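You operate a simulated robot arm through the tools that you are given. There is no shell and no other tool.

Carry out the task below with a simulated robot arm. There is one attempt and no reset: what you move stays moved.

TASK
Put things in order on the desk top. At the end: the black leather book is in the brown tray (marked "INCOMING"); the blue clip stands where the black leather book stood; the white cup stands where the yellow paper ball stood; the yellow paper ball stands where the blue clip stood; whatever was shut is shut again. Leave all else as you found it, and nothing knocked over.

The check looks at the end state, three seconds after you hand in, the way a careful person would. Anything else that was tipped, shoved, dropped, spilled or broken makes it a failure.

THE ROBOT
A 7-joint arm with a two-finger parallel gripper, fixed in place. Base frame: the origin is at the foot of the arm, x ahead of it, y to its left, z up; the work surface is at about z = 0. Readings come in mm, rad, newtons and seconds.
With the tool pointing down near the work surface it reaches from about 220 to 580 mm from the base axis. Its first joint turns from -1.152 to 1.152 rad. Payload 2.5 kg.
The tool frame sits at the grasp point between the pads (the TCP): z along the fingers, y along the line on which they close. The tips reach 23 mm beyond it. The gripper opens to 94 mm. The fingers are 38 mm wide and 10 mm thick; the gripper's body (54 by 96 mm) begins 39 mm behind the TCP.
Orientation is that of the tool frame in the base frame, as [roll, pitch, yaw] about the fixed x, y, z axes, in that order (R = Rz(yaw) Ry(pitch) Rx(roll)). With the fingers straight down and closing along the base's y, the tool's x points along the base's -x, its y along +y and its z along -z.

THE INTERFACE
- The arm moves only by the tool arm_command. Its argument "moves" is a list of rows, each a list of 7 numbers: the finger opening in mm, from 0 to 94, then the shift along the tool's x, y, z in units of 40 mm (1.0 is 40 mm), then the turn, a rotation vector about the tool's x, y, z in units of 5 degrees (1.0 is 5 degrees). In form: [[jaw, x, y, z, ax, ay, az], ...]. A call has 1 to 20 rows; each row shifts and turns the commanded pose from where the row before left it, along the tool's axes as they then stand. A call with a number of a shift or a turn outside -1 to 1 is refused whole. Rows are played at 5 a second. More than 50 mm and 0.15 rad between two rows, or a gripper value outside its range, and nothing of the call is played. Where a pose cannot be reached the arm comes as near as it can. A force on the tool above 40 N (or 10 N above the force at the start of the call, whichever is more), or a blocked arm, ends the call early, and 0.2 s more pass. The fingers move at their own pace (about 108 mm/s each) and stop on an object; they squeeze with about 21 N. The grip force told is the motor's: it shows also when the fingers shut on nothing. Time passes only in rows, and 0.2 s behind the last, so rows that do not move let the fingers close. The reply holds the time, the measured pose of the TCP, the force on the tool along the base axes, the opening and the grip force, in the units named above and with some noise, with the torque about the TCP (base axes, N m) and any sound that the robot's microphone picked up, and new pictures: "pictures" is both (left out), scene, wrist or none.
- Cameras (640 x 400 px; columns grow to the right, rows downward): "scene" is fixed at [114.2, -408.5, 537.2]; the picture's right is [0.84, -0.54, 0.00], its down [-0.34, -0.53, -0.78] and it looks along [0.42, 0.65, -0.63] (base axes); focal length 271 px, centre (320, 200). "wrist" rides on the gripper at [86, 16, -75] in the tool frame; the picture's right is [-0.18, 0.98, 0.00], its down [-0.58, -0.11, -0.81] and it looks along [-0.79, -0.15, 0.59] (tool axes); focal length 243 px, centre (320, 200). There is no depth. A picture from a camera that has moved, and an enlarged one, comes with that camera's place and axes in the base frame and with its lens.
- zoom(camera, box): a new picture of the part [left, top, right, bottom] of that camera's present view, enlarged. No time passes.
- finish_job(): hands the job in; it is judged then, once.

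Nothing tells you positions but the pictures and the camera data. Unless the task says otherwise, let go and move clear before handing in.

The tools are called after ">>>" as a command line: name --pt "numbers of a row" for each row, then --argument value for the rest, lists and objects as JSON in quotes. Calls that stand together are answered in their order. arm_command: Moves the arm, as the interface text tells. Its arguments: {"type":"object","properties":{"moves":{"type":"array"},"pictures":{"type":"string","enum":["both","scene","wrist","none"]}},"required":["moves"]} The other tools are called the same way: zoom (camera, box) takes an enlarged picture of a part of a camera's view; finish_job () hands the job in.

At the start:

```text
clock: 0.0
tcp_pos: [333.9, 121.8, 348.7]
tool_rot: [-3.141, -0.001, 3.141]
wrist_force: [0.6, 0.0, -0.4]
moment: [-0.03, -0.03, -0.01]
finger_gap: 93.8
gripper_force: 0.0
```

scene: 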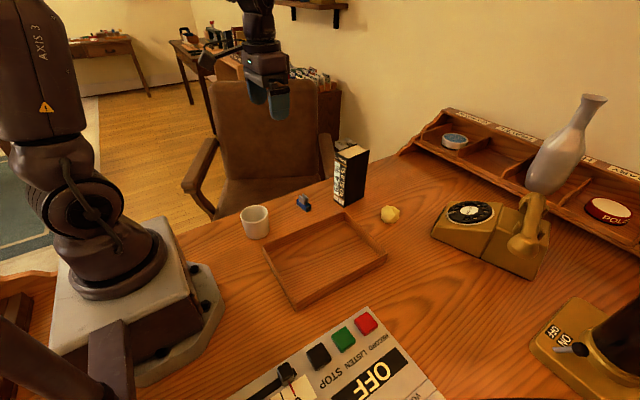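
wrist: 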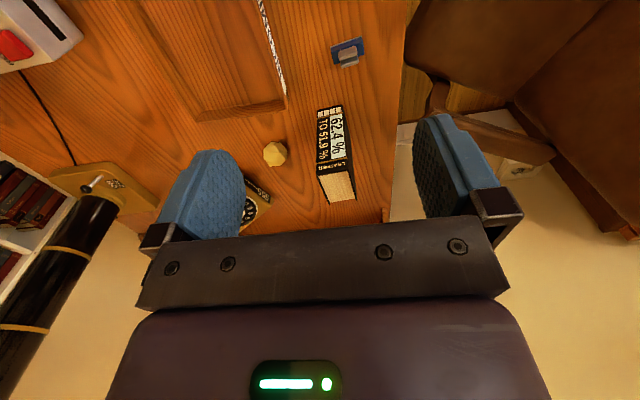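

I see a desk with a white cup, a blue clip, an upright black book, a yellow paper ball and a brown tray, with a phone, a recorder and a shelf around them. I'll zoom in first to locate things precisely.

>>> zoom --camera "scene" --box '[220, 130, 420, 320]'

>>> zoom --camera "wrist" --box '[140, 0, 460, 240]'

>>> zoom --camera "scene" --box '[400, 80, 640, 300]'

>>> zoom --camera "scene" --box '[240, 260, 460, 400]'

```text
2.11 times, centred on (320, 225) of scene
camera zoom: at [114.2, -408.5, 537.2], right [0.84, -0.54, 0.0], down [-0.34, -0.53, -0.78], along [0.42, 0.65, -0.63], focal length 570 px, centre (320, 147)
```

zoom: 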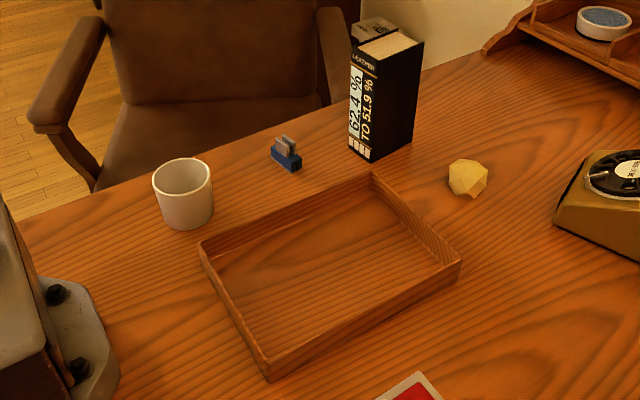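

```text
1.67 times, centred on (300, 120) of wrist
camera zoom: at [246.2, 138.7, 423.2], right [0.18, 0.98, 0.0], down [0.58, -0.11, 0.81], along [0.79, -0.15, -0.59], focal length 404 px, centre (353, 333)
```

zoom: 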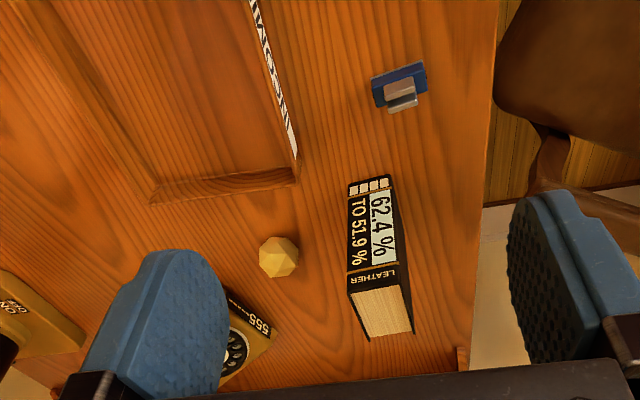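

```text
1.82 times, centred on (520, 190) of scene
camera zoom: at [114.2, -408.5, 537.2], right [0.84, -0.54, 0.0], down [-0.34, -0.53, -0.78], along [0.42, 0.65, -0.63], focal length 493 px, centre (-44, 218)
```

zoom: 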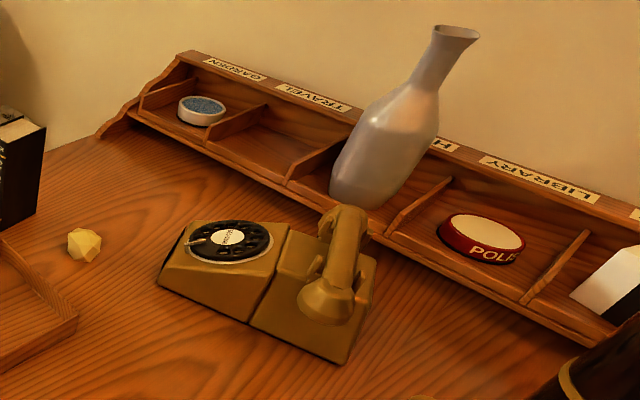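

```text
2.86 times, centred on (350, 330) of scene
camera zoom: at [114.2, -408.5, 537.2], right [0.84, -0.54, 0.0], down [-0.34, -0.53, -0.78], along [0.42, 0.65, -0.63], focal length 774 px, centre (234, -171)
```

zoom: 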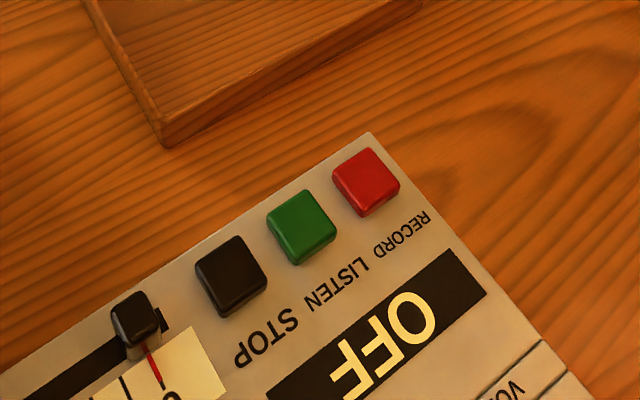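

The book stands upright near x≈570, y≈108 and the ball is near (598, -30), both close to the reach limit. The clip is near (423, 150), the cup near (251, 126), and the tray spans about x 237–486, y -128 to 44. I'll move closer for better views before touching anything.

>>> arm_command --pt "94 -0.6 -0.09 0.9 0 0 0" --pt "94 -0.6 -0.09 0.9 0 0 0" --pt "94 -0.6 -0.09 0.9 0 0 0" --pt "94 -0.6 -0.09 0.9 0 0 0" --pt "94 0 0 0 0 0 0" --pt "94 0 0 0 0 0 0" --pictures "both"

```text
clock: 1.4
tcp_pos: [432.0, 111.0, 204.8]
tool_rot: [-3.141, 0.0, 3.141]
wrist_force: [0.0, 0.0, -0.5]
moment: [0.01, -0.01, -0.01]
finger_gap: 94.4
gripper_force: 0.0
camera wrist: at [344.5, 127.0, 278.8], right [0.18, 0.98, 0.0], down [0.58, -0.11, 0.81], along [0.79, -0.15, -0.59], focal length 243 px, centre (320, 200)
```

scene: 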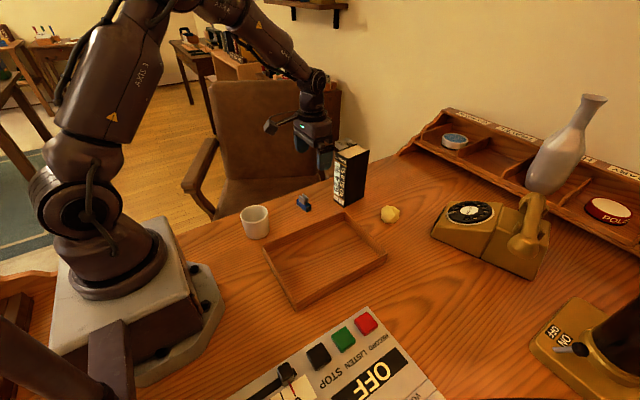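
wrist: 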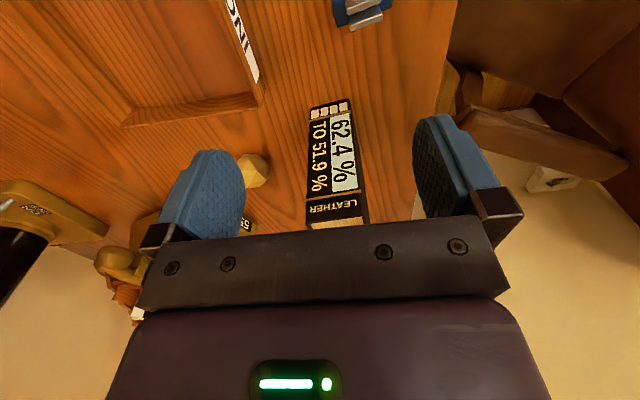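

The book's spine faces the arm, and the book sits between the open fingers in the wrist view. I'll zoom to measure the book, ball and clip corners.

>>> zoom --camera "wrist" --box '[220, 80, 440, 240]'

>>> zoom --camera "wrist" --box '[280, 0, 440, 100]'

>>> zoom --camera "scene" --box '[230, 130, 410, 240]'

```text
2.50 times, centred on (330, 160) of wrist
camera zoom: at [344.5, 127.0, 278.8], right [0.18, 0.98, 0.0], down [0.58, -0.11, 0.81], along [0.79, -0.15, -0.59], focal length 606 px, centre (295, 300)
```

zoom: 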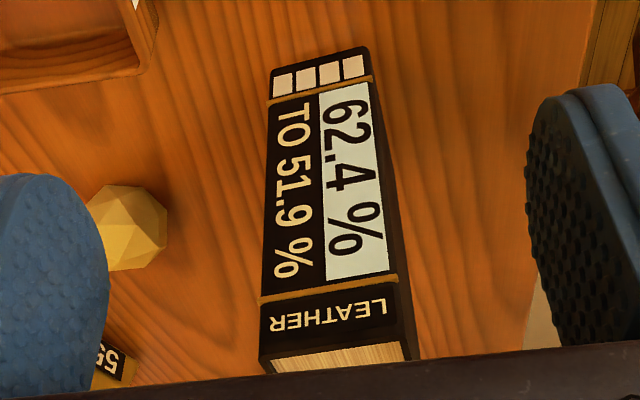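

```text
4.00 times, centred on (360, 50) of wrist
camera zoom: at [344.5, 127.0, 278.8], right [0.18, 0.98, 0.0], down [0.58, -0.11, 0.81], along [0.79, -0.15, -0.59], focal length 970 px, centre (160, 800)
```

zoom: 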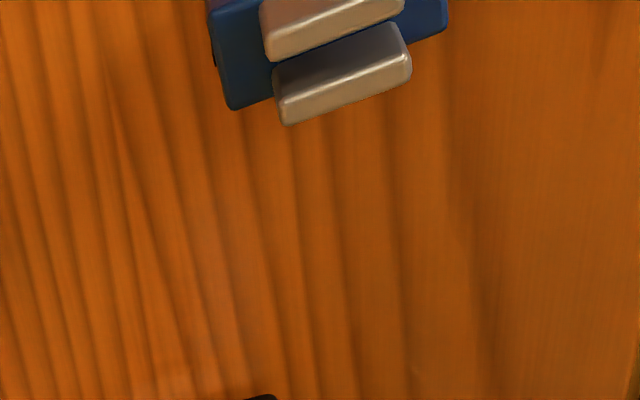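

```text
3.56 times, centred on (320, 185) of scene
camera zoom: at [114.2, -408.5, 537.2], right [0.84, -0.54, 0.0], down [-0.34, -0.53, -0.78], along [0.42, 0.65, -0.63], focal length 963 px, centre (320, 253)
```

zoom: 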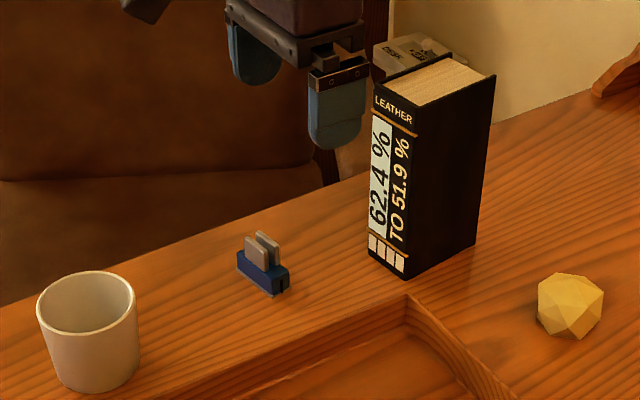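

The book is about 50 mm thick and 88 mm deep, turned about +5°, with its spine at x≈518 and its centre near (561, 111). I'll turn the gripper to match and hover above it.

>>> arm_command --pt "94 0 0 0 0 0 -1.0" --pt "94 -0.995 -0.095 0 0 0 0" --pt "94 -0.995 -0.095 0 0 0 0" --pt "94 -0.995 -0.095 0 0 0 0" --pt "94 0 0 0 0 0 0" --pt "94 0 0 0 0 0 0" --pictures "both"

```text
clock: 2.8
tcp_pos: [549.1, 107.5, 204.2]
tool_rot: [3.141, 0.001, -3.054]
wrist_force: [0.8, 0.6, 0.1]
moment: [0.0, 0.01, 0.02]
finger_gap: 94.1
gripper_force: 0.0
camera wrist: at [462.1, 117.8, 278.9], right [0.1, 1.0, 0.0], down [0.59, -0.06, 0.81], along [0.8, -0.08, -0.59], focal length 243 px, centre (320, 200)
```

scene: 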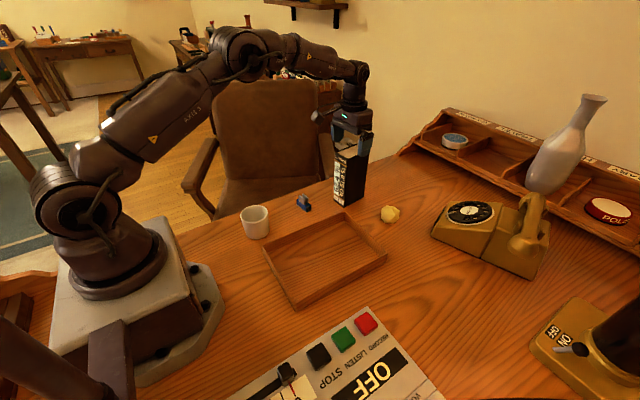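
wrist: 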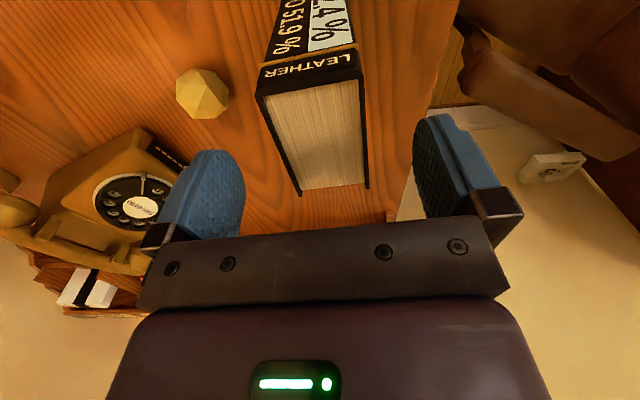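

The gripper is centred over the book, whose top is at about z=165. I'll lower to z≈140 so the pads straddle it and close.

>>> arm_command --pt "94 -0.1 0 0.8 0 0 0" --pt "94 -0.1 0 0.8 0 0 0" --pt "94 0 0 0 0 0 0" --pt "20 0 0 0 0 0 0" --pt "20 0 0 0 0 0 0" --pt "20 0 0 0 0 0 0" --pt "20 0 0 0 0 0 0" --pictures "both"

```text
clock: 4.4
tcp_pos: [558.3, 108.2, 139.9]
tool_rot: [-3.139, 0.0, -3.053]
wrist_force: [0.9, 1.7, 1.2]
moment: [0.23, -0.32, 0.1]
finger_gap: 51.9
gripper_force: 20.8
camera wrist: at [470.4, 116.7, 214.0], right [0.1, 1.0, 0.0], down [0.59, -0.06, 0.81], along [0.8, -0.08, -0.59], focal length 243 px, centre (320, 200)
```

scene: 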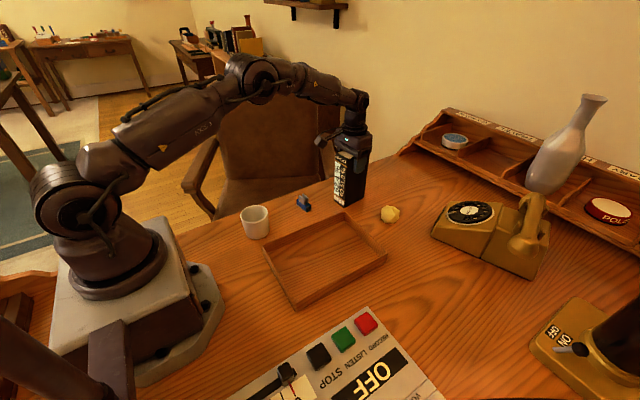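
wrist: 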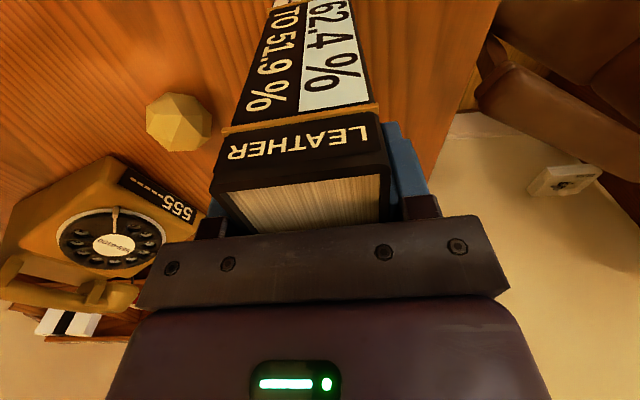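

The book is gripped, reading 51.9 mm wide at 20.8 N. I'll lift it gently straight up and check that it hangs level.

>>> arm_command --pt "20 0 0 -0.2 0 0 0" --pt "20 0 0 -0.4 0 0 0" --pt "20 0 0 -0.5 0 0 0" --pt "20 0 0 -0.5 0 0 0" --pt "20 0 0 -0.4 0 0 0" --pt "20 0 0 0 0 0 0" --pt "20 0 0 0 0 0 0" --pictures "both"

```text
clock: 6.0
tcp_pos: [556.4, 107.6, 221.4]
tool_rot: [-3.141, 0.0, -3.054]
wrist_force: [1.0, -0.4, -4.8]
moment: [0.04, -0.01, -0.01]
finger_gap: 52.1
gripper_force: 21.1
camera wrist: at [468.9, 116.6, 295.3], right [0.1, 1.0, 0.0], down [0.59, -0.06, 0.81], along [0.8, -0.08, -0.59], focal length 243 px, centre (320, 200)
```

scene: 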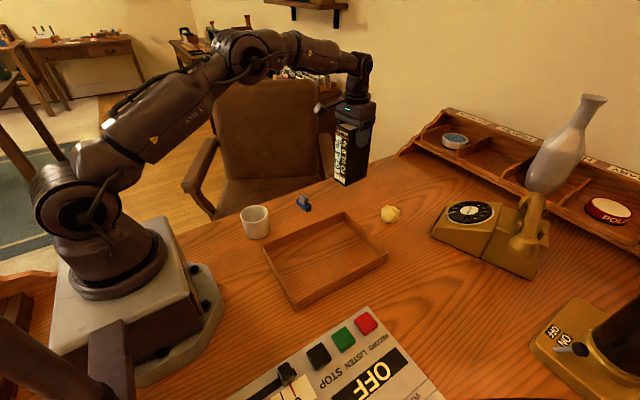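
wrist: 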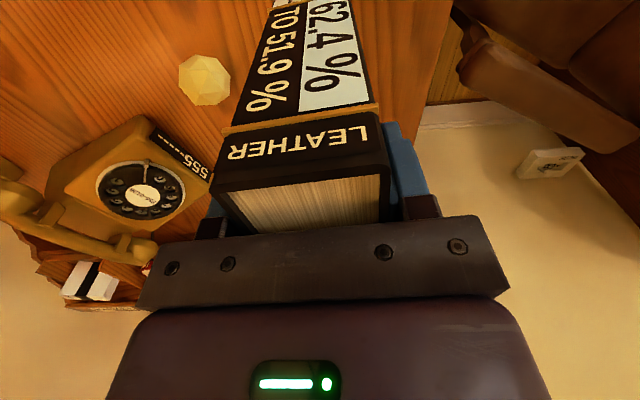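

The book is held level, with about 4.8 N of weight and its underside near z≈81. I'll carry it over the tray and square it up.

>>> arm_command --pt "20 0.2 -0.13 0 0 0 0" --pt "20 0.41 -0.258 0 0 0 0" --pt "20 0.41 -0.258 0 0 0 0" --pt "20 0.41 -0.258 0 0 0 0" --pt "20 0.41 -0.258 0 0 0 0" --pt "20 0.41 -0.258 0 0 0 0" --pt "20 0.41 -0.258 0 0 0 0" --pt "20 0.41 -0.258 0 0 0 0" --pt "20 0.41 -0.258 0 0 0 0" --pt "20 0.41 -0.258 0 0 0 0" --pt "20 0.41 -0.258 0 0 0 0" --pt "20 0.41 -0.258 0 0 0 0" --pt "20 0.41 -0.258 0 0 0 0" --pt "20 0.41 -0.258 0 0 0 0" --pt "20 0.21 -0.126 0 0 0 0" --pt "20 0 0 0 0 0 0.5" --pt "20 0 0 0 0 0 0.5" --pt "20 0 0 0 0 0 0" --pt "20 0 0 0 0 0 0" --pictures "both"

```text
clock: 10.0
tcp_pos: [340.0, -55.7, 221.5]
tool_rot: [-3.141, 0.001, 3.14]
wrist_force: [0.4, 0.8, -4.7]
moment: [0.01, -0.03, 0.0]
finger_gap: 51.8
gripper_force: 21.3
camera wrist: at [254.0, -39.7, 295.4], right [0.19, 0.98, 0.0], down [0.58, -0.11, 0.81], along [0.79, -0.15, -0.59], focal length 243 px, centre (320, 200)
```

scene: 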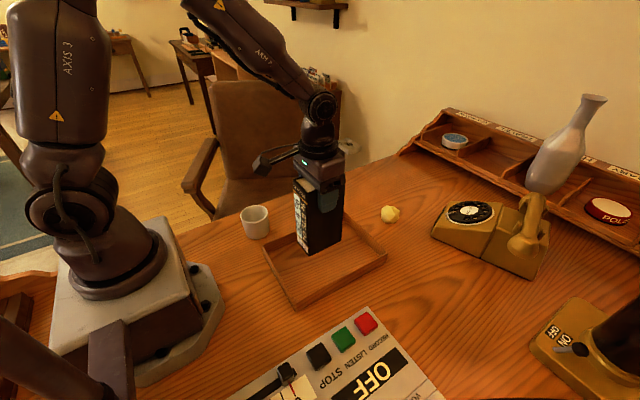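
wrist: 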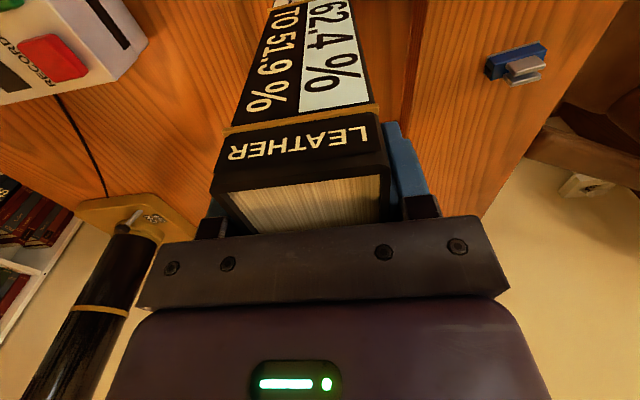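

The book hangs over the tray with its underside at about z≈81. I'll check clearance to the tray walls before lowering.

>>> zoom --camera "scene" --box '[240, 150, 410, 310]'

>>> zoom --camera "wrist" --box '[130, 0, 460, 206]'

```text
2.50 times, centred on (325, 230) of scene
camera zoom: at [114.2, -408.5, 537.1], right [0.84, -0.54, 0.0], down [-0.34, -0.53, -0.78], along [0.42, 0.65, -0.63], focal length 677 px, centre (308, 125)
```

zoom: 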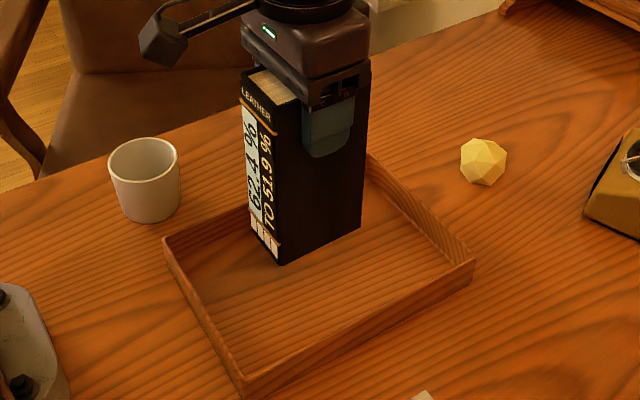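

```text
1.94 times, centred on (295, 103) of wrist
camera zoom: at [254.0, -39.7, 295.4], right [0.19, 0.98, 0.0], down [0.58, -0.11, 0.81], along [0.79, -0.15, -0.59], focal length 470 px, centre (368, 388)
```

zoom: 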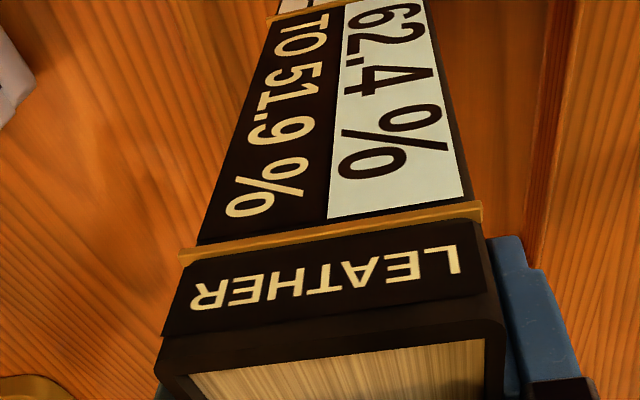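

The book footprint (about x 302–388, y -81 to -29) is well inside the tray (x 237–486, y -128 to 45). I'll lower it to just above the floor of the tray.

>>> arm_command --pt "20 0 0 0.3 0 0 0" --pt "20 0 0 0.4 0 0 0" --pt "20 0 0 0.4 0 0 0" --pt "20 0 0 0.3 0 0 0" --pt "20 0 0 0.15 0 0 0" --pt "20 0 0 0.1 0 0 0" --pt "20 0 0 0.05 0 0 0" --pt "20 0 0 0 0 0 0" --pt "20 0 0 0 0 0 0" --pictures "scene"

```text
clock: 12.0
tcp_pos: [341.0, -56.8, 153.2]
tool_rot: [3.142, 0.0, 3.14]
wrist_force: [0.1, 1.1, -4.6]
moment: [0.02, -0.02, 0.0]
finger_gap: 52.0
gripper_force: 20.5
```

scene: 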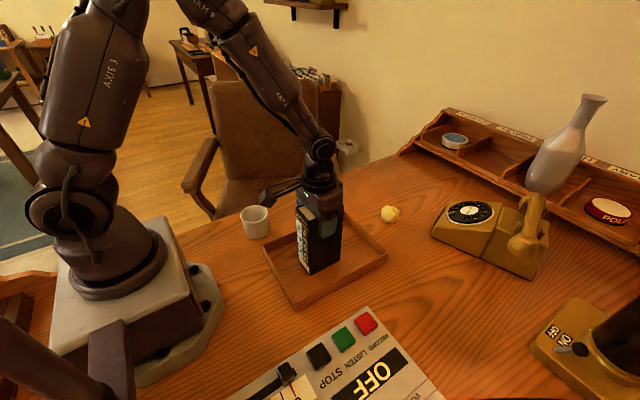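

The book's underside is about 10 mm above the table level now. I'll creep down 2 mm at a time and watch the force for contact.

>>> arm_command --pt "20 0 0 0.05 0 0 0" --pt "20 0 0 0.05 0 0 0" --pt "20 0 0 0.04 0 0 0" --pt "20 0 0 0 0 0 0" --pictures "none"

```text
clock: 13.0
tcp_pos: [341.0, -56.1, 147.2]
tool_rot: [3.141, -0.001, 3.138]
wrist_force: [0.6, 0.9, -4.8]
moment: [0.01, -0.02, 0.01]
finger_gap: 51.9
gripper_force: 20.9
```

No contact yet at z=147, with the force still only the book's weight. I'll keep creeping down.

>>> arm_command --pt "20 0 0 0.03 0 0 0" --pt "20 0 0 0.03 0 0 0" --pt "20 0 0 0 0 0 0" --pictures "none"

```text
clock: 13.8
tcp_pos: [340.0, -56.2, 145.6]
tool_rot: [-3.14, 0.002, 3.14]
wrist_force: [-5.9, -0.7, 21.0]
moment: [0.09, 0.35, 0.03]
finger_gap: 51.5
gripper_force: 20.9
```

The book touched the tray floor at z≈145.6. I'll relieve the pressure slightly, open the fingers and look.

>>> arm_command --pt "20 0 0 -0.02 0 0 0" --pt "20 0 0 0 0 0 0" --pt "56 0 0 0 0 0 0" --pt "70 0 0 0 0 0 0" --pt "80 0 0 0 0 0 0" --pt "80 0 0 0 0 0 0" --pictures "both"

```text
clock: 15.2
tcp_pos: [340.7, -57.2, 145.7]
tool_rot: [3.141, -0.002, 3.14]
wrist_force: [-0.4, 0.1, 0.1]
moment: [-0.02, -0.01, -0.02]
finger_gap: 79.6
gripper_force: 0.1
camera wrist: at [254.2, -40.5, 220.4], right [0.18, 0.98, 0.0], down [0.58, -0.11, 0.81], along [0.79, -0.15, -0.59], focal length 243 px, centre (320, 200)
```

scene: 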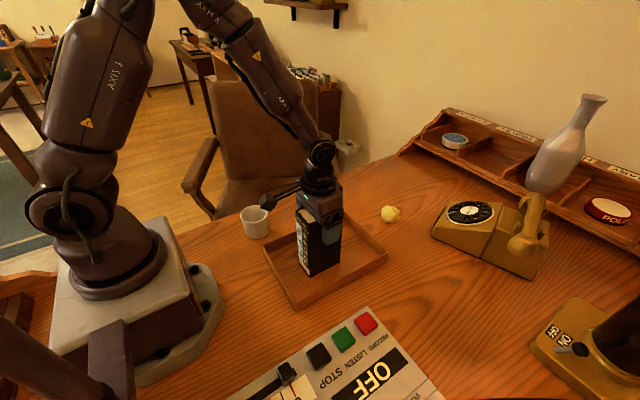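
wrist: 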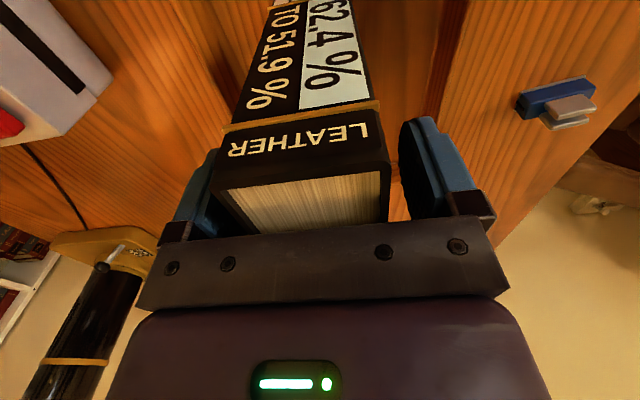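

The book stands freely in the tray. I'll rise straight up clear of it, then move over the clip for a close look.

>>> arm_command --pt "80 0 0 -0.4 0 0 0" --pt "80 0 0 -0.7 0 0 0" --pt "80 0 0 -0.8 0 0 0" --pt "80 0 0 -0.8 0 0 0" --pt "94 -0.225 0.85 0 0 0 0" --pt "94 -0.225 0.85 0 0 0 0" --pt "94 -0.225 0.85 0 0 0 0" --pt "94 -0.225 0.85 0 0 0 0" --pt "94 -0.225 0.85 0.7 0 0 0" --pt "94 -0.225 0.85 0.7 0 0 0" --pt "94 0 0 0.7 0 0 0" --pt "94 0 0 0.7 0 0 0" --pt "94 0 0 0 0 0 0" --pt "94 0 0 0 0 0 0" --pictures "both"

>>> zoom --camera "wrist" --box '[230, 60, 410, 230]'

>>> zoom --camera "scene" --box '[230, 150, 400, 310]'

```text
clock: 18.2
tcp_pos: [394.9, 148.2, 141.7]
tool_rot: [3.141, 0.001, -3.141]
wrist_force: [-0.7, -0.6, 0.1]
moment: [0.03, -0.01, 0.02]
finger_gap: 94.1
gripper_force: 0.1
camera wrist: at [308.8, 165.4, 216.0], right [0.18, 0.98, 0.0], down [0.58, -0.11, 0.81], along [0.79, -0.15, -0.59], focal length 243 px, centre (320, 200)
```

scene: 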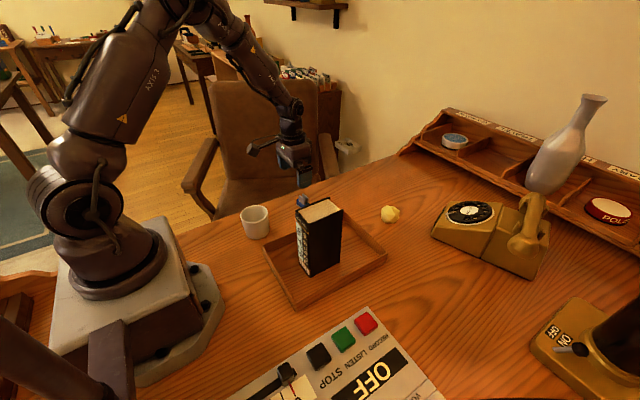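
wrist: 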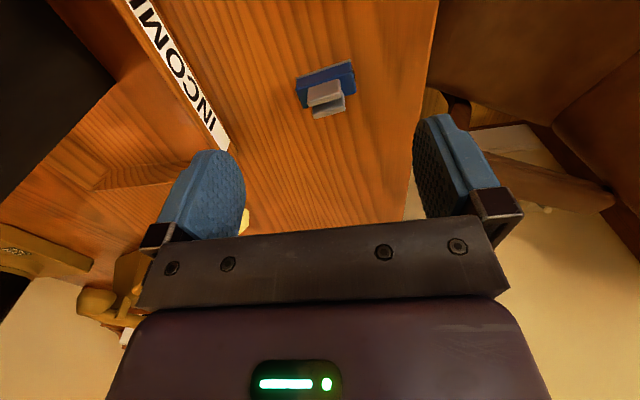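

```text
2.35 times, centred on (320, 145) of wrist
camera zoom: at [308.8, 165.4, 216.0], right [0.18, 0.98, 0.0], down [0.58, -0.11, 0.81], along [0.79, -0.15, -0.59], focal length 571 px, centre (320, 329)
```

zoom: 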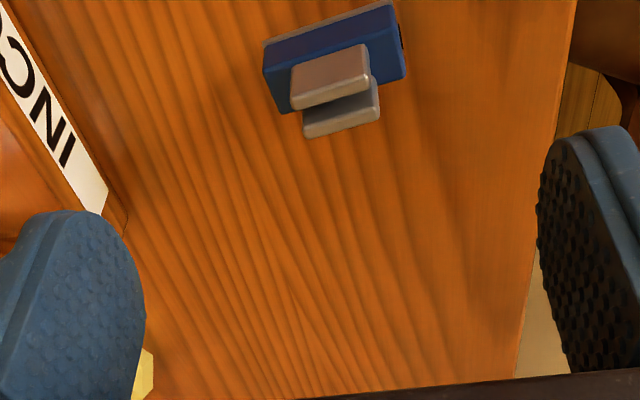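

```text
2.50 times, centred on (315, 230) of scene
camera zoom: at [114.2, -408.5, 537.2], right [0.84, -0.54, 0.0], down [-0.34, -0.53, -0.78], along [0.42, 0.65, -0.63], focal length 677 px, centre (332, 125)
```

zoom: 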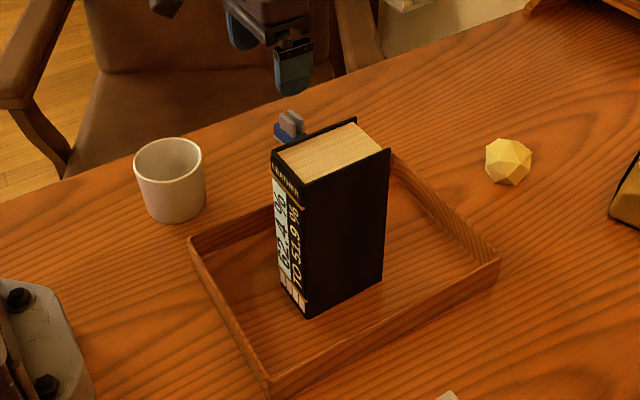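

The tray carries the INCOMING label and the book stands well in it. The clip is a block about 50×18×22 mm with two plates up to z≈44, centred near (419, 150) and turned about +6°. I'll align over it and go part-way down.

>>> arm_command --pt "94 0 0 0 0 0 -0.6" --pt "94 0 0 0 0 0 -0.6" --pt "94 -0.3 -0.015 0.5 0 0 0" --pt "94 -0.3 -0.015 0.5 0 0 0" --pt "94 0 0 0.5 0 0 0" --pt "94 0 0 0.4 0 0 0" --pt "94 0 0 0 0 0 0" --pt "94 0 0 0 0 0 0" --pictures "both"

>>> zoom --camera "wrist" --box '[160, 60, 480, 260]'

```text
clock: 20.0
tcp_pos: [418.5, 148.2, 66.4]
tool_rot: [3.141, -0.001, -3.036]
wrist_force: [-0.1, -0.3, -0.3]
moment: [-0.02, -0.02, 0.0]
finger_gap: 93.9
gripper_force: 0.0
camera wrist: at [330.4, 154.8, 140.2], right [0.08, 1.0, 0.0], down [0.59, -0.05, 0.81], along [0.8, -0.07, -0.59], focal length 243 px, centre (320, 200)
```

scene: 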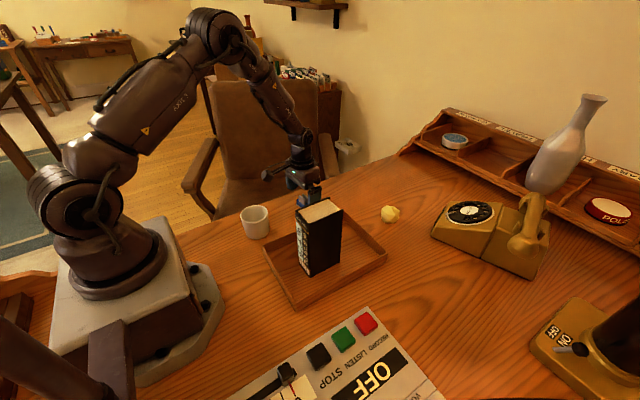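
wrist: 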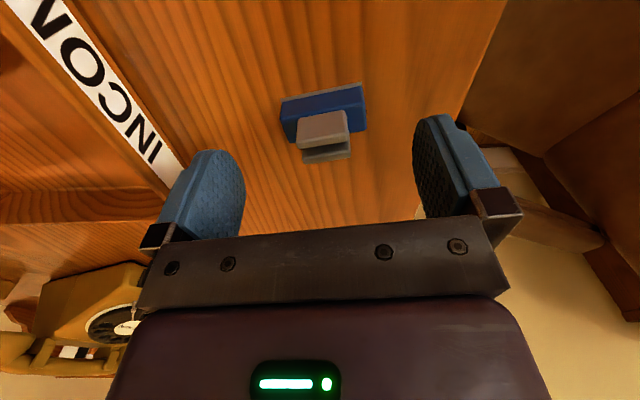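

```text
2.00 times, centred on (320, 160) of wrist
camera zoom: at [330.4, 154.8, 140.2], right [0.08, 1.0, 0.0], down [0.59, -0.05, 0.81], along [0.8, -0.07, -0.59], focal length 485 px, centre (320, 280)
```

zoom: 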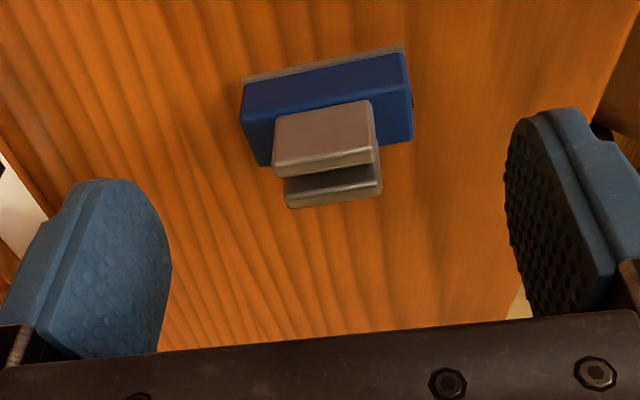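

The clip is centred at about (418, 150) with a yaw of about 7.6°. I'll make a small correction, lower so the tips are about 4 mm above the table, and close on the block's ends.

>>> arm_command --pt "94 0 0.05 0.3 0 0 -0.3" --pt "94 0 0 0.35 0 0 0" --pt "94 0 0 0.32 0 0 0" --pt "94 0 0 0 0 0 0" --pt "70 0 0 0 0 0 0" --pt "20 0 0 0 0 0 0" --pt "20 0 0 0 0 0 0" --pt "20 0 0 0 0 0 0" --pictures "wrist"

```text
clock: 21.8
tcp_pos: [417.9, 149.3, 23.0]
tool_rot: [3.141, 0.0, -3.009]
wrist_force: [-1.2, -0.1, 0.1]
moment: [0.01, -0.01, 0.01]
finger_gap: 49.2
gripper_force: 20.9
camera wrist: at [329.5, 155.2, 98.6], right [0.06, 1.0, 0.0], down [0.59, -0.03, 0.81], along [0.81, -0.04, -0.59], focal length 243 px, centre (320, 200)
```

wrist: 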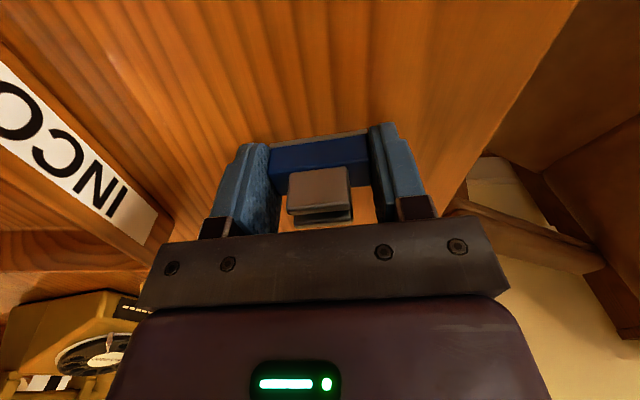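

The clip is gripped at 49.2 mm. I'll lift it and carry it to the book's former place, about (563, 110).

>>> arm_command --pt "20 0 0 -0.3 0 0 0" --pt "20 0 0 -0.6 0 0 0" --pt "20 0 0 -0.6 0 0 0" --pt "20 -0.494 -0.2086 0 0 0 0" --pt "20 -0.494 -0.2086 0 0 0 0" --pt "20 -0.494 -0.2086 0 0 0 0" --pt "20 -0.494 -0.2086 0 0 0 0" --pt "20 -0.494 -0.2086 0 0 0 0" --pt "20 -0.494 -0.2086 0 0 0 0" --pt "20 -0.494 -0.2086 0 0 0 0" --pt "20 0 0 0 0 0 0" --pt "20 0 0 0 0 0 0" --pictures "both"

```text
clock: 24.4
tcp_pos: [565.1, 112.0, 86.6]
tool_rot: [-3.142, -0.001, -3.01]
wrist_force: [-0.5, 0.7, 0.1]
moment: [-0.01, 0.0, 0.02]
finger_gap: 49.4
gripper_force: 20.9
camera wrist: at [477.2, 116.6, 161.4], right [0.06, 1.0, 0.0], down [0.59, -0.03, 0.81], along [0.8, -0.04, -0.59], focal length 243 px, centre (320, 200)
```

scene: 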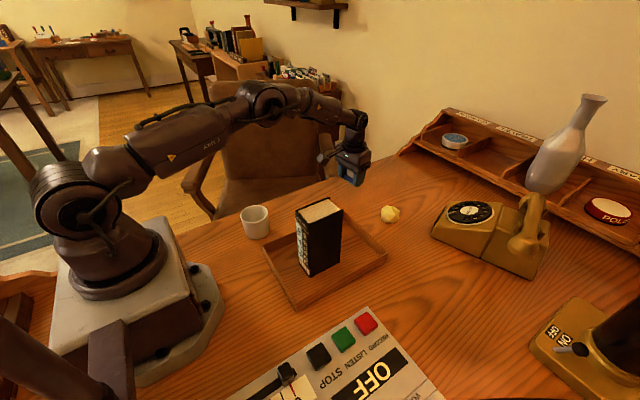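
wrist: 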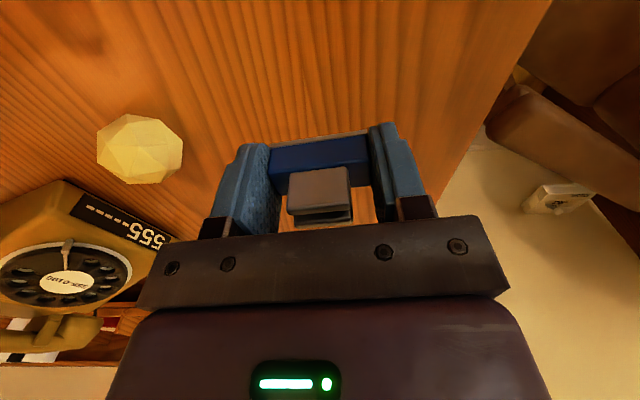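

The clip is above the book's old spot at (565, 112) and the arm reaches it without tilting. I'll lower most of the way, then creep to contact.

>>> arm_command --pt "20 0 -0.04 0.4 0 0 0" --pt "20 0 0 0.4 0 0 0" --pt "20 0 0 0.3 0 0 0" --pt "20 0 0 0.2 0 0 0" --pt "20 0 0 0.05 0 0 0" --pt "20 0 0 0 0 0 0" --pt "20 0 0 0 0 0 0" --pictures "none"

```text
clock: 26.0
tcp_pos: [563.3, 109.7, 31.5]
tool_rot: [3.14, -0.001, -3.013]
wrist_force: [0.9, -0.1, -0.8]
moment: [-0.01, 0.02, 0.02]
finger_gap: 49.4
gripper_force: 20.9
```

The TCP is at z=31.5 and the clip was gripped near z≈24, so about 6 mm remain. I'll creep down.

>>> arm_command --pt "20 0 0 0.04 0 0 0" --pt "20 0 0 0.04 0 0 0" --pt "20 0 0 0.03 0 0 0" --pt "20 0 0 0 0 0 0" --pictures "none"

```text
clock: 27.0
tcp_pos: [564.3, 109.8, 28.6]
tool_rot: [3.141, -0.002, -3.011]
wrist_force: [0.0, 0.5, -1.0]
moment: [-0.02, -0.02, 0.01]
finger_gap: 49.6
gripper_force: 21.2
```

>>> arm_command --pt "20 0 0 0.03 0 0 0" --pt "20 0 0 0.03 0 0 0" --pt "20 0 0 0 0 0 0" --pictures "wrist"

```text
clock: 27.8
tcp_pos: [562.7, 110.7, 24.7]
tool_rot: [-3.141, 0.0, -3.011]
wrist_force: [0.1, -0.1, -0.7]
moment: [0.0, -0.02, -0.01]
finger_gap: 49.3
gripper_force: 21.1
camera wrist: at [475.1, 115.1, 100.2], right [0.06, 1.0, 0.0], down [0.59, -0.03, 0.81], along [0.81, -0.04, -0.59], focal length 243 px, centre (320, 200)
```

wrist: 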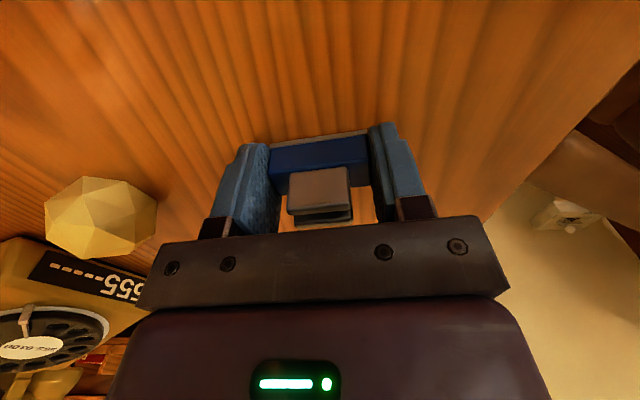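

Still no clear contact, and by command I'm at about the grip height. I'll go one more millimetre at a time.

>>> arm_command --pt "20 0 0 0.025 0 0 0" --pt "20 0 0 0 0 0 0" --pictures "none"

```text
clock: 28.4
tcp_pos: [563.1, 109.8, 25.4]
tool_rot: [3.141, 0.0, -3.014]
wrist_force: [-0.2, 0.3, -0.8]
moment: [0.01, -0.01, -0.01]
finger_gap: 49.5
gripper_force: 21.4
```

>>> arm_command --pt "20 0 0 0.025 0 0 0" --pt "20 0 0 0 0 0 0" --pictures "none"

```text
clock: 29.0
tcp_pos: [563.5, 111.0, 23.5]
tool_rot: [-3.141, 0.0, -3.01]
wrist_force: [0.0, 0.5, -1.6]
moment: [-0.02, 0.01, 0.0]
finger_gap: 49.2
gripper_force: 21.2
```

>>> arm_command --pt "20 0 0 0.02 0 0 0" --pt "20 0 0 0 0 0 0" --pictures "none"

```text
clock: 29.6
tcp_pos: [563.4, 110.3, 24.6]
tool_rot: [3.141, 0.001, -3.012]
wrist_force: [-3.3, -1.4, 10.5]
moment: [-0.03, 0.07, 0.02]
finger_gap: 49.3
gripper_force: 21.1
```

Contact at about 10 N. I'll ease off, open the fingers, and rise clear.

>>> arm_command --pt "20 0 0 -0.015 0 0 0" --pt "54 0 0 0 0 0 0" --pt "70 0 0 0 0 0 0" --pt "84 0 0 0 0 0 0" --pt "84 0 0 0 0 0 0" --pt "84 0 0 -0.4 0 0 0" --pt "84 0 0 -0.6 0 0 0" --pt "84 0 0 -0.8 0 0 0" --pt "84 0 0 -0.8 0 0 0" --pt "84 0 0 0 0 0 0" --pictures "both"

>>> zoom --camera "wrist" --box '[130, 0, 450, 220]'

>>> zoom --camera "scene" --box '[280, 120, 480, 260]'

```text
clock: 31.8
tcp_pos: [565.7, 110.2, 129.5]
tool_rot: [3.141, 0.001, -3.011]
wrist_force: [0.0, 0.2, 0.5]
moment: [-0.01, 0.03, 0.0]
finger_gap: 83.9
gripper_force: 0.2
camera wrist: at [477.2, 115.4, 204.0], right [0.06, 1.0, 0.0], down [0.59, -0.03, 0.81], along [0.81, -0.04, -0.59], focal length 243 px, centre (320, 200)
```

scene: 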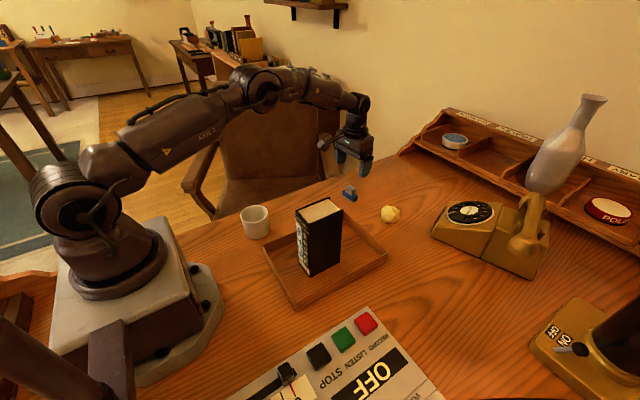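
wrist: 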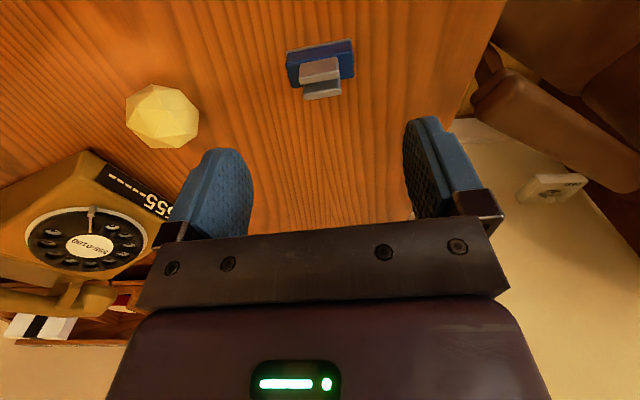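

```text
1.82 times, centred on (290, 110) of wrist
camera zoom: at [477.2, 115.4, 204.0], right [0.06, 1.0, 0.0], down [0.59, -0.03, 0.81], along [0.81, -0.04, -0.59], focal length 441 px, centre (374, 364)
```

zoom: 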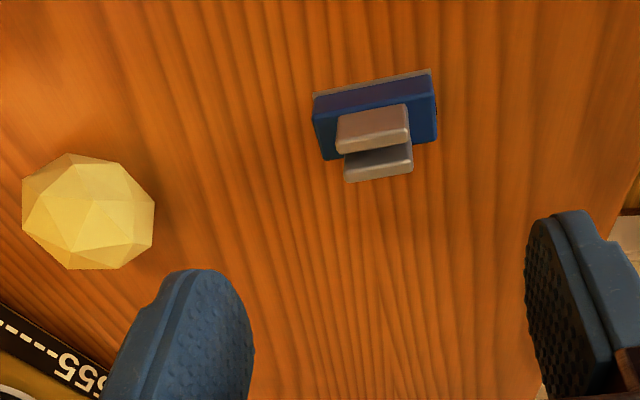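

```text
2.86 times, centred on (380, 190) of scene
camera zoom: at [114.2, -408.5, 537.2], right [0.84, -0.54, 0.0], down [-0.34, -0.53, -0.78], along [0.42, 0.65, -0.63], focal length 774 px, centre (149, 229)
```

zoom: 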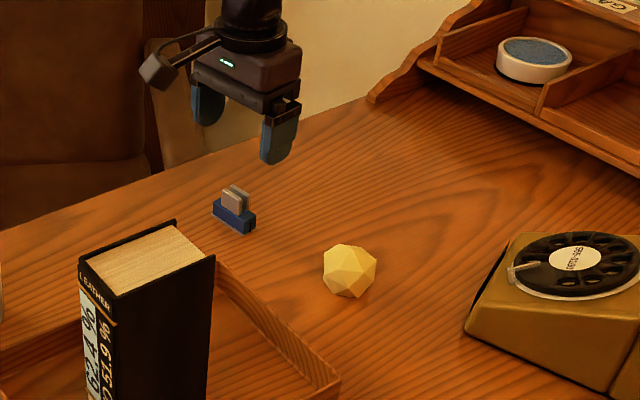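

The clip stands upright at the book's old place. Next I'll move over the paper ball, near (594, -25), for a direct look.

>>> arm_command --pt "84 0 0 0 0 0 0.76" --pt "84 0 0 0 0 0 0.76" --pt "94 0 -0.85 0 0 0 0" --pt "94 0 -0.85 0 0 0 0" --pt "94 0 -0.85 0 0 0 0" --pt "94 0 -0.85 0 0 0 0" --pt "94 0 0 0 0 0 0" --pt "94 0 0 0 0 0 0" --pictures "both"

>>> zoom --camera "wrist" --box '[160, 20, 480, 220]'

```text
clock: 33.6
tcp_pos: [562.8, -24.3, 128.2]
tool_rot: [3.141, 0.001, 3.14]
wrist_force: [0.1, -0.1, -0.2]
moment: [0.01, 0.0, 0.0]
finger_gap: 93.9
gripper_force: 0.1
camera wrist: at [475.9, -9.0, 203.1], right [0.19, 0.98, 0.0], down [0.58, -0.11, 0.81], along [0.79, -0.15, -0.59], focal length 243 px, centre (320, 200)
```

scene: 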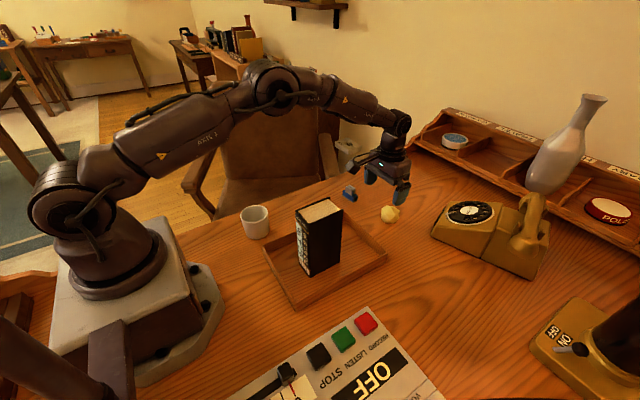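
wrist: 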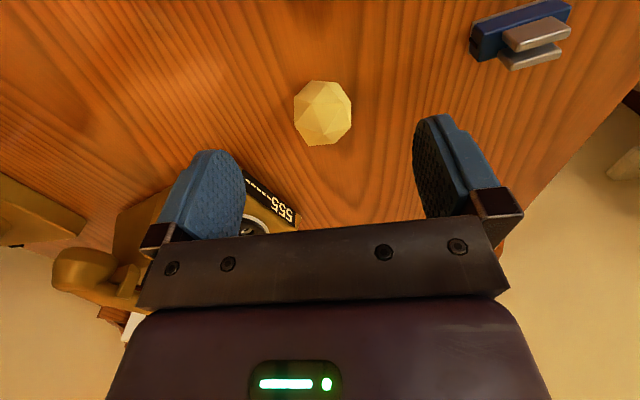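

```text
2.00 times, centred on (320, 120) of wrist
camera zoom: at [475.9, -9.0, 203.1], right [0.19, 0.98, 0.0], down [0.58, -0.11, 0.81], along [0.79, -0.15, -0.59], focal length 485 px, centre (320, 360)
```

zoom: 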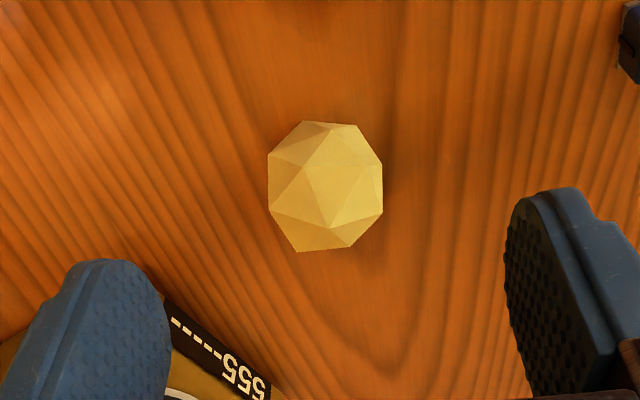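

The ball is about 50 mm across and centred at (594.5, -28.5). I'll see whether the arm can get over it with the tool straight down, descending part-way.

>>> arm_command --pt "94 -0.4 -0.1 0 0 0 0" --pt "94 -0.39 0 0.2 0 0 0" --pt "94 0 0 0.5 0 0 0" --pt "94 0 0 0.3 0 0 0" --pt "94 0 0 0 0 0 0" --pt "94 0 0 0 0 0 0" --pictures "both"

```text
clock: 35.0
tcp_pos: [594.4, -29.7, 87.0]
tool_rot: [3.142, 0.0, 3.141]
wrist_force: [0.7, -0.8, 0.0]
moment: [-0.02, -0.03, 0.01]
finger_gap: 94.1
gripper_force: 0.1
camera wrist: at [507.8, -13.7, 162.8], right [0.19, 0.98, 0.0], down [0.58, -0.11, 0.81], along [0.79, -0.15, -0.59], focal length 243 px, centre (320, 200)
```

scene: 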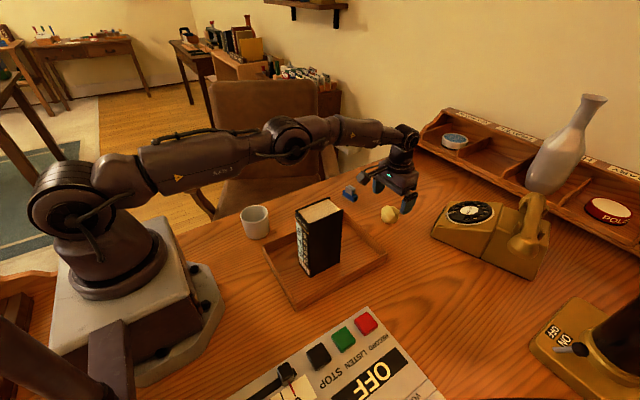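
wrist: 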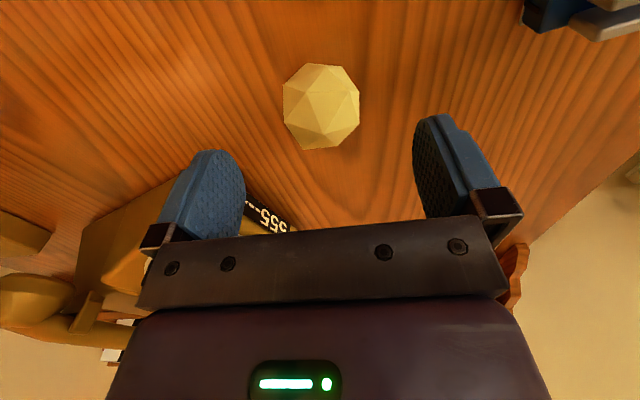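

The arm reached (594.4, -29.7, 87) directly over the ball. I'll descend further in small steps and check that it still tracks.

>>> arm_command --pt "94 0 0 0.3 0 0 0" --pt "94 0 0 0.3 0 0 0" --pt "94 0 0 0.2 0 0 0" --pt "94 0 0 0 0 0 0" --pictures "none"

```text
clock: 36.0
tcp_pos: [595.3, -30.3, 55.8]
tool_rot: [3.142, 0.0, 3.139]
wrist_force: [-0.7, -0.5, 0.2]
moment: [-0.04, -0.04, -0.03]
finger_gap: 94.0
gripper_force: 0.0
```

>>> arm_command --pt "94 0 0 0.25 0 0 0" --pt "94 0 0 0.25 0 0 0" --pt "94 0 0 0.15 0 0 0" --pt "94 0 0 0 0 0 0" --pt "94 0 0 0 0 0 0" --pictures "both"

```text
clock: 37.2
tcp_pos: [590.8, -30.1, 30.7]
tool_rot: [3.14, 0.001, 3.14]
wrist_force: [-0.2, 0.1, 0.1]
moment: [0.03, -0.02, 0.03]
finger_gap: 94.1
gripper_force: 0.0
out of reach, approached as far as the arm can: row 2
camera wrist: at [504.1, -14.7, 105.4], right [0.19, 0.98, 0.0], down [0.58, -0.11, 0.81], along [0.79, -0.15, -0.59], focal length 243 px, centre (320, 200)
```

scene: 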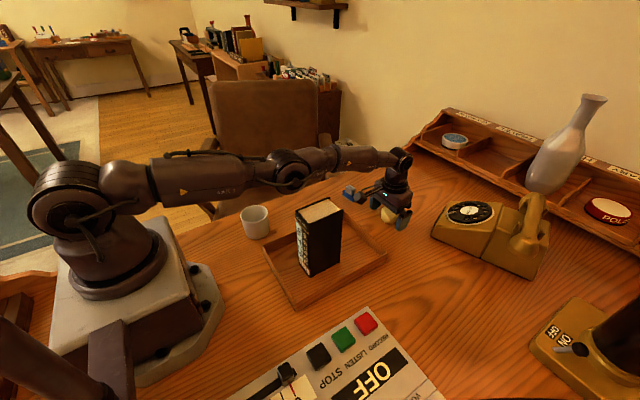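
wrist: 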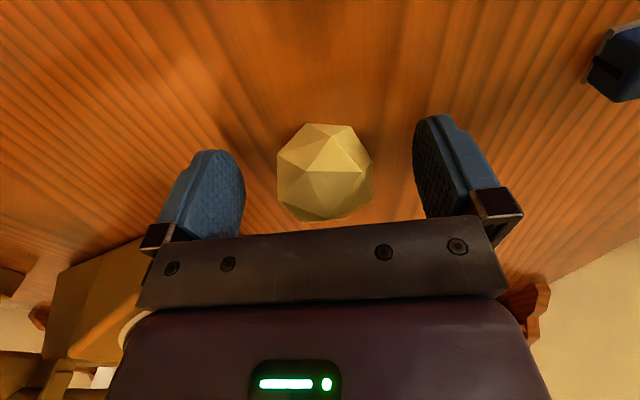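

The arm got to (590.8, -30.1, 30.7), just short of the ball's centre but well within the pads. I'll check the clearances to the book and clip before closing.

>>> zoom --camera "scene" --box '[240, 120, 440, 280]'

>>> zoom --camera "wrist" --box '[180, 80, 460, 260]'

```text
2.50 times, centred on (340, 200) of scene
camera zoom: at [114.2, -408.5, 537.2], right [0.84, -0.54, 0.0], down [-0.34, -0.53, -0.78], along [0.42, 0.65, -0.63], focal length 677 px, centre (270, 200)
```

zoom: 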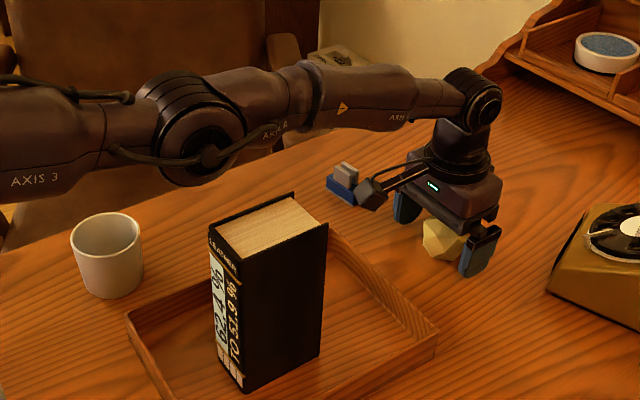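

```text
2.22 times, centred on (320, 170) of wrist
camera zoom: at [504.1, -14.7, 105.4], right [0.19, 0.98, 0.0], down [0.58, -0.11, 0.81], along [0.79, -0.15, -0.59], focal length 539 px, centre (320, 267)
```

zoom: 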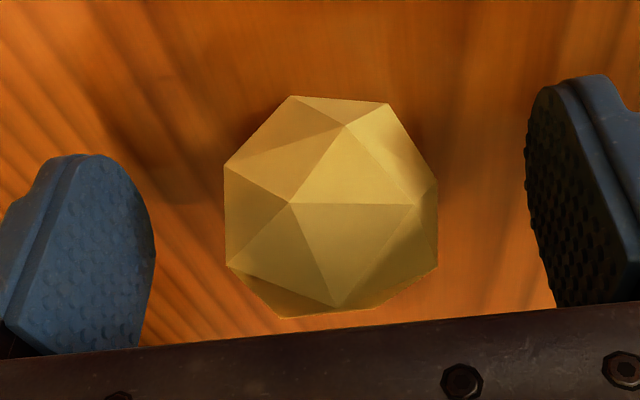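

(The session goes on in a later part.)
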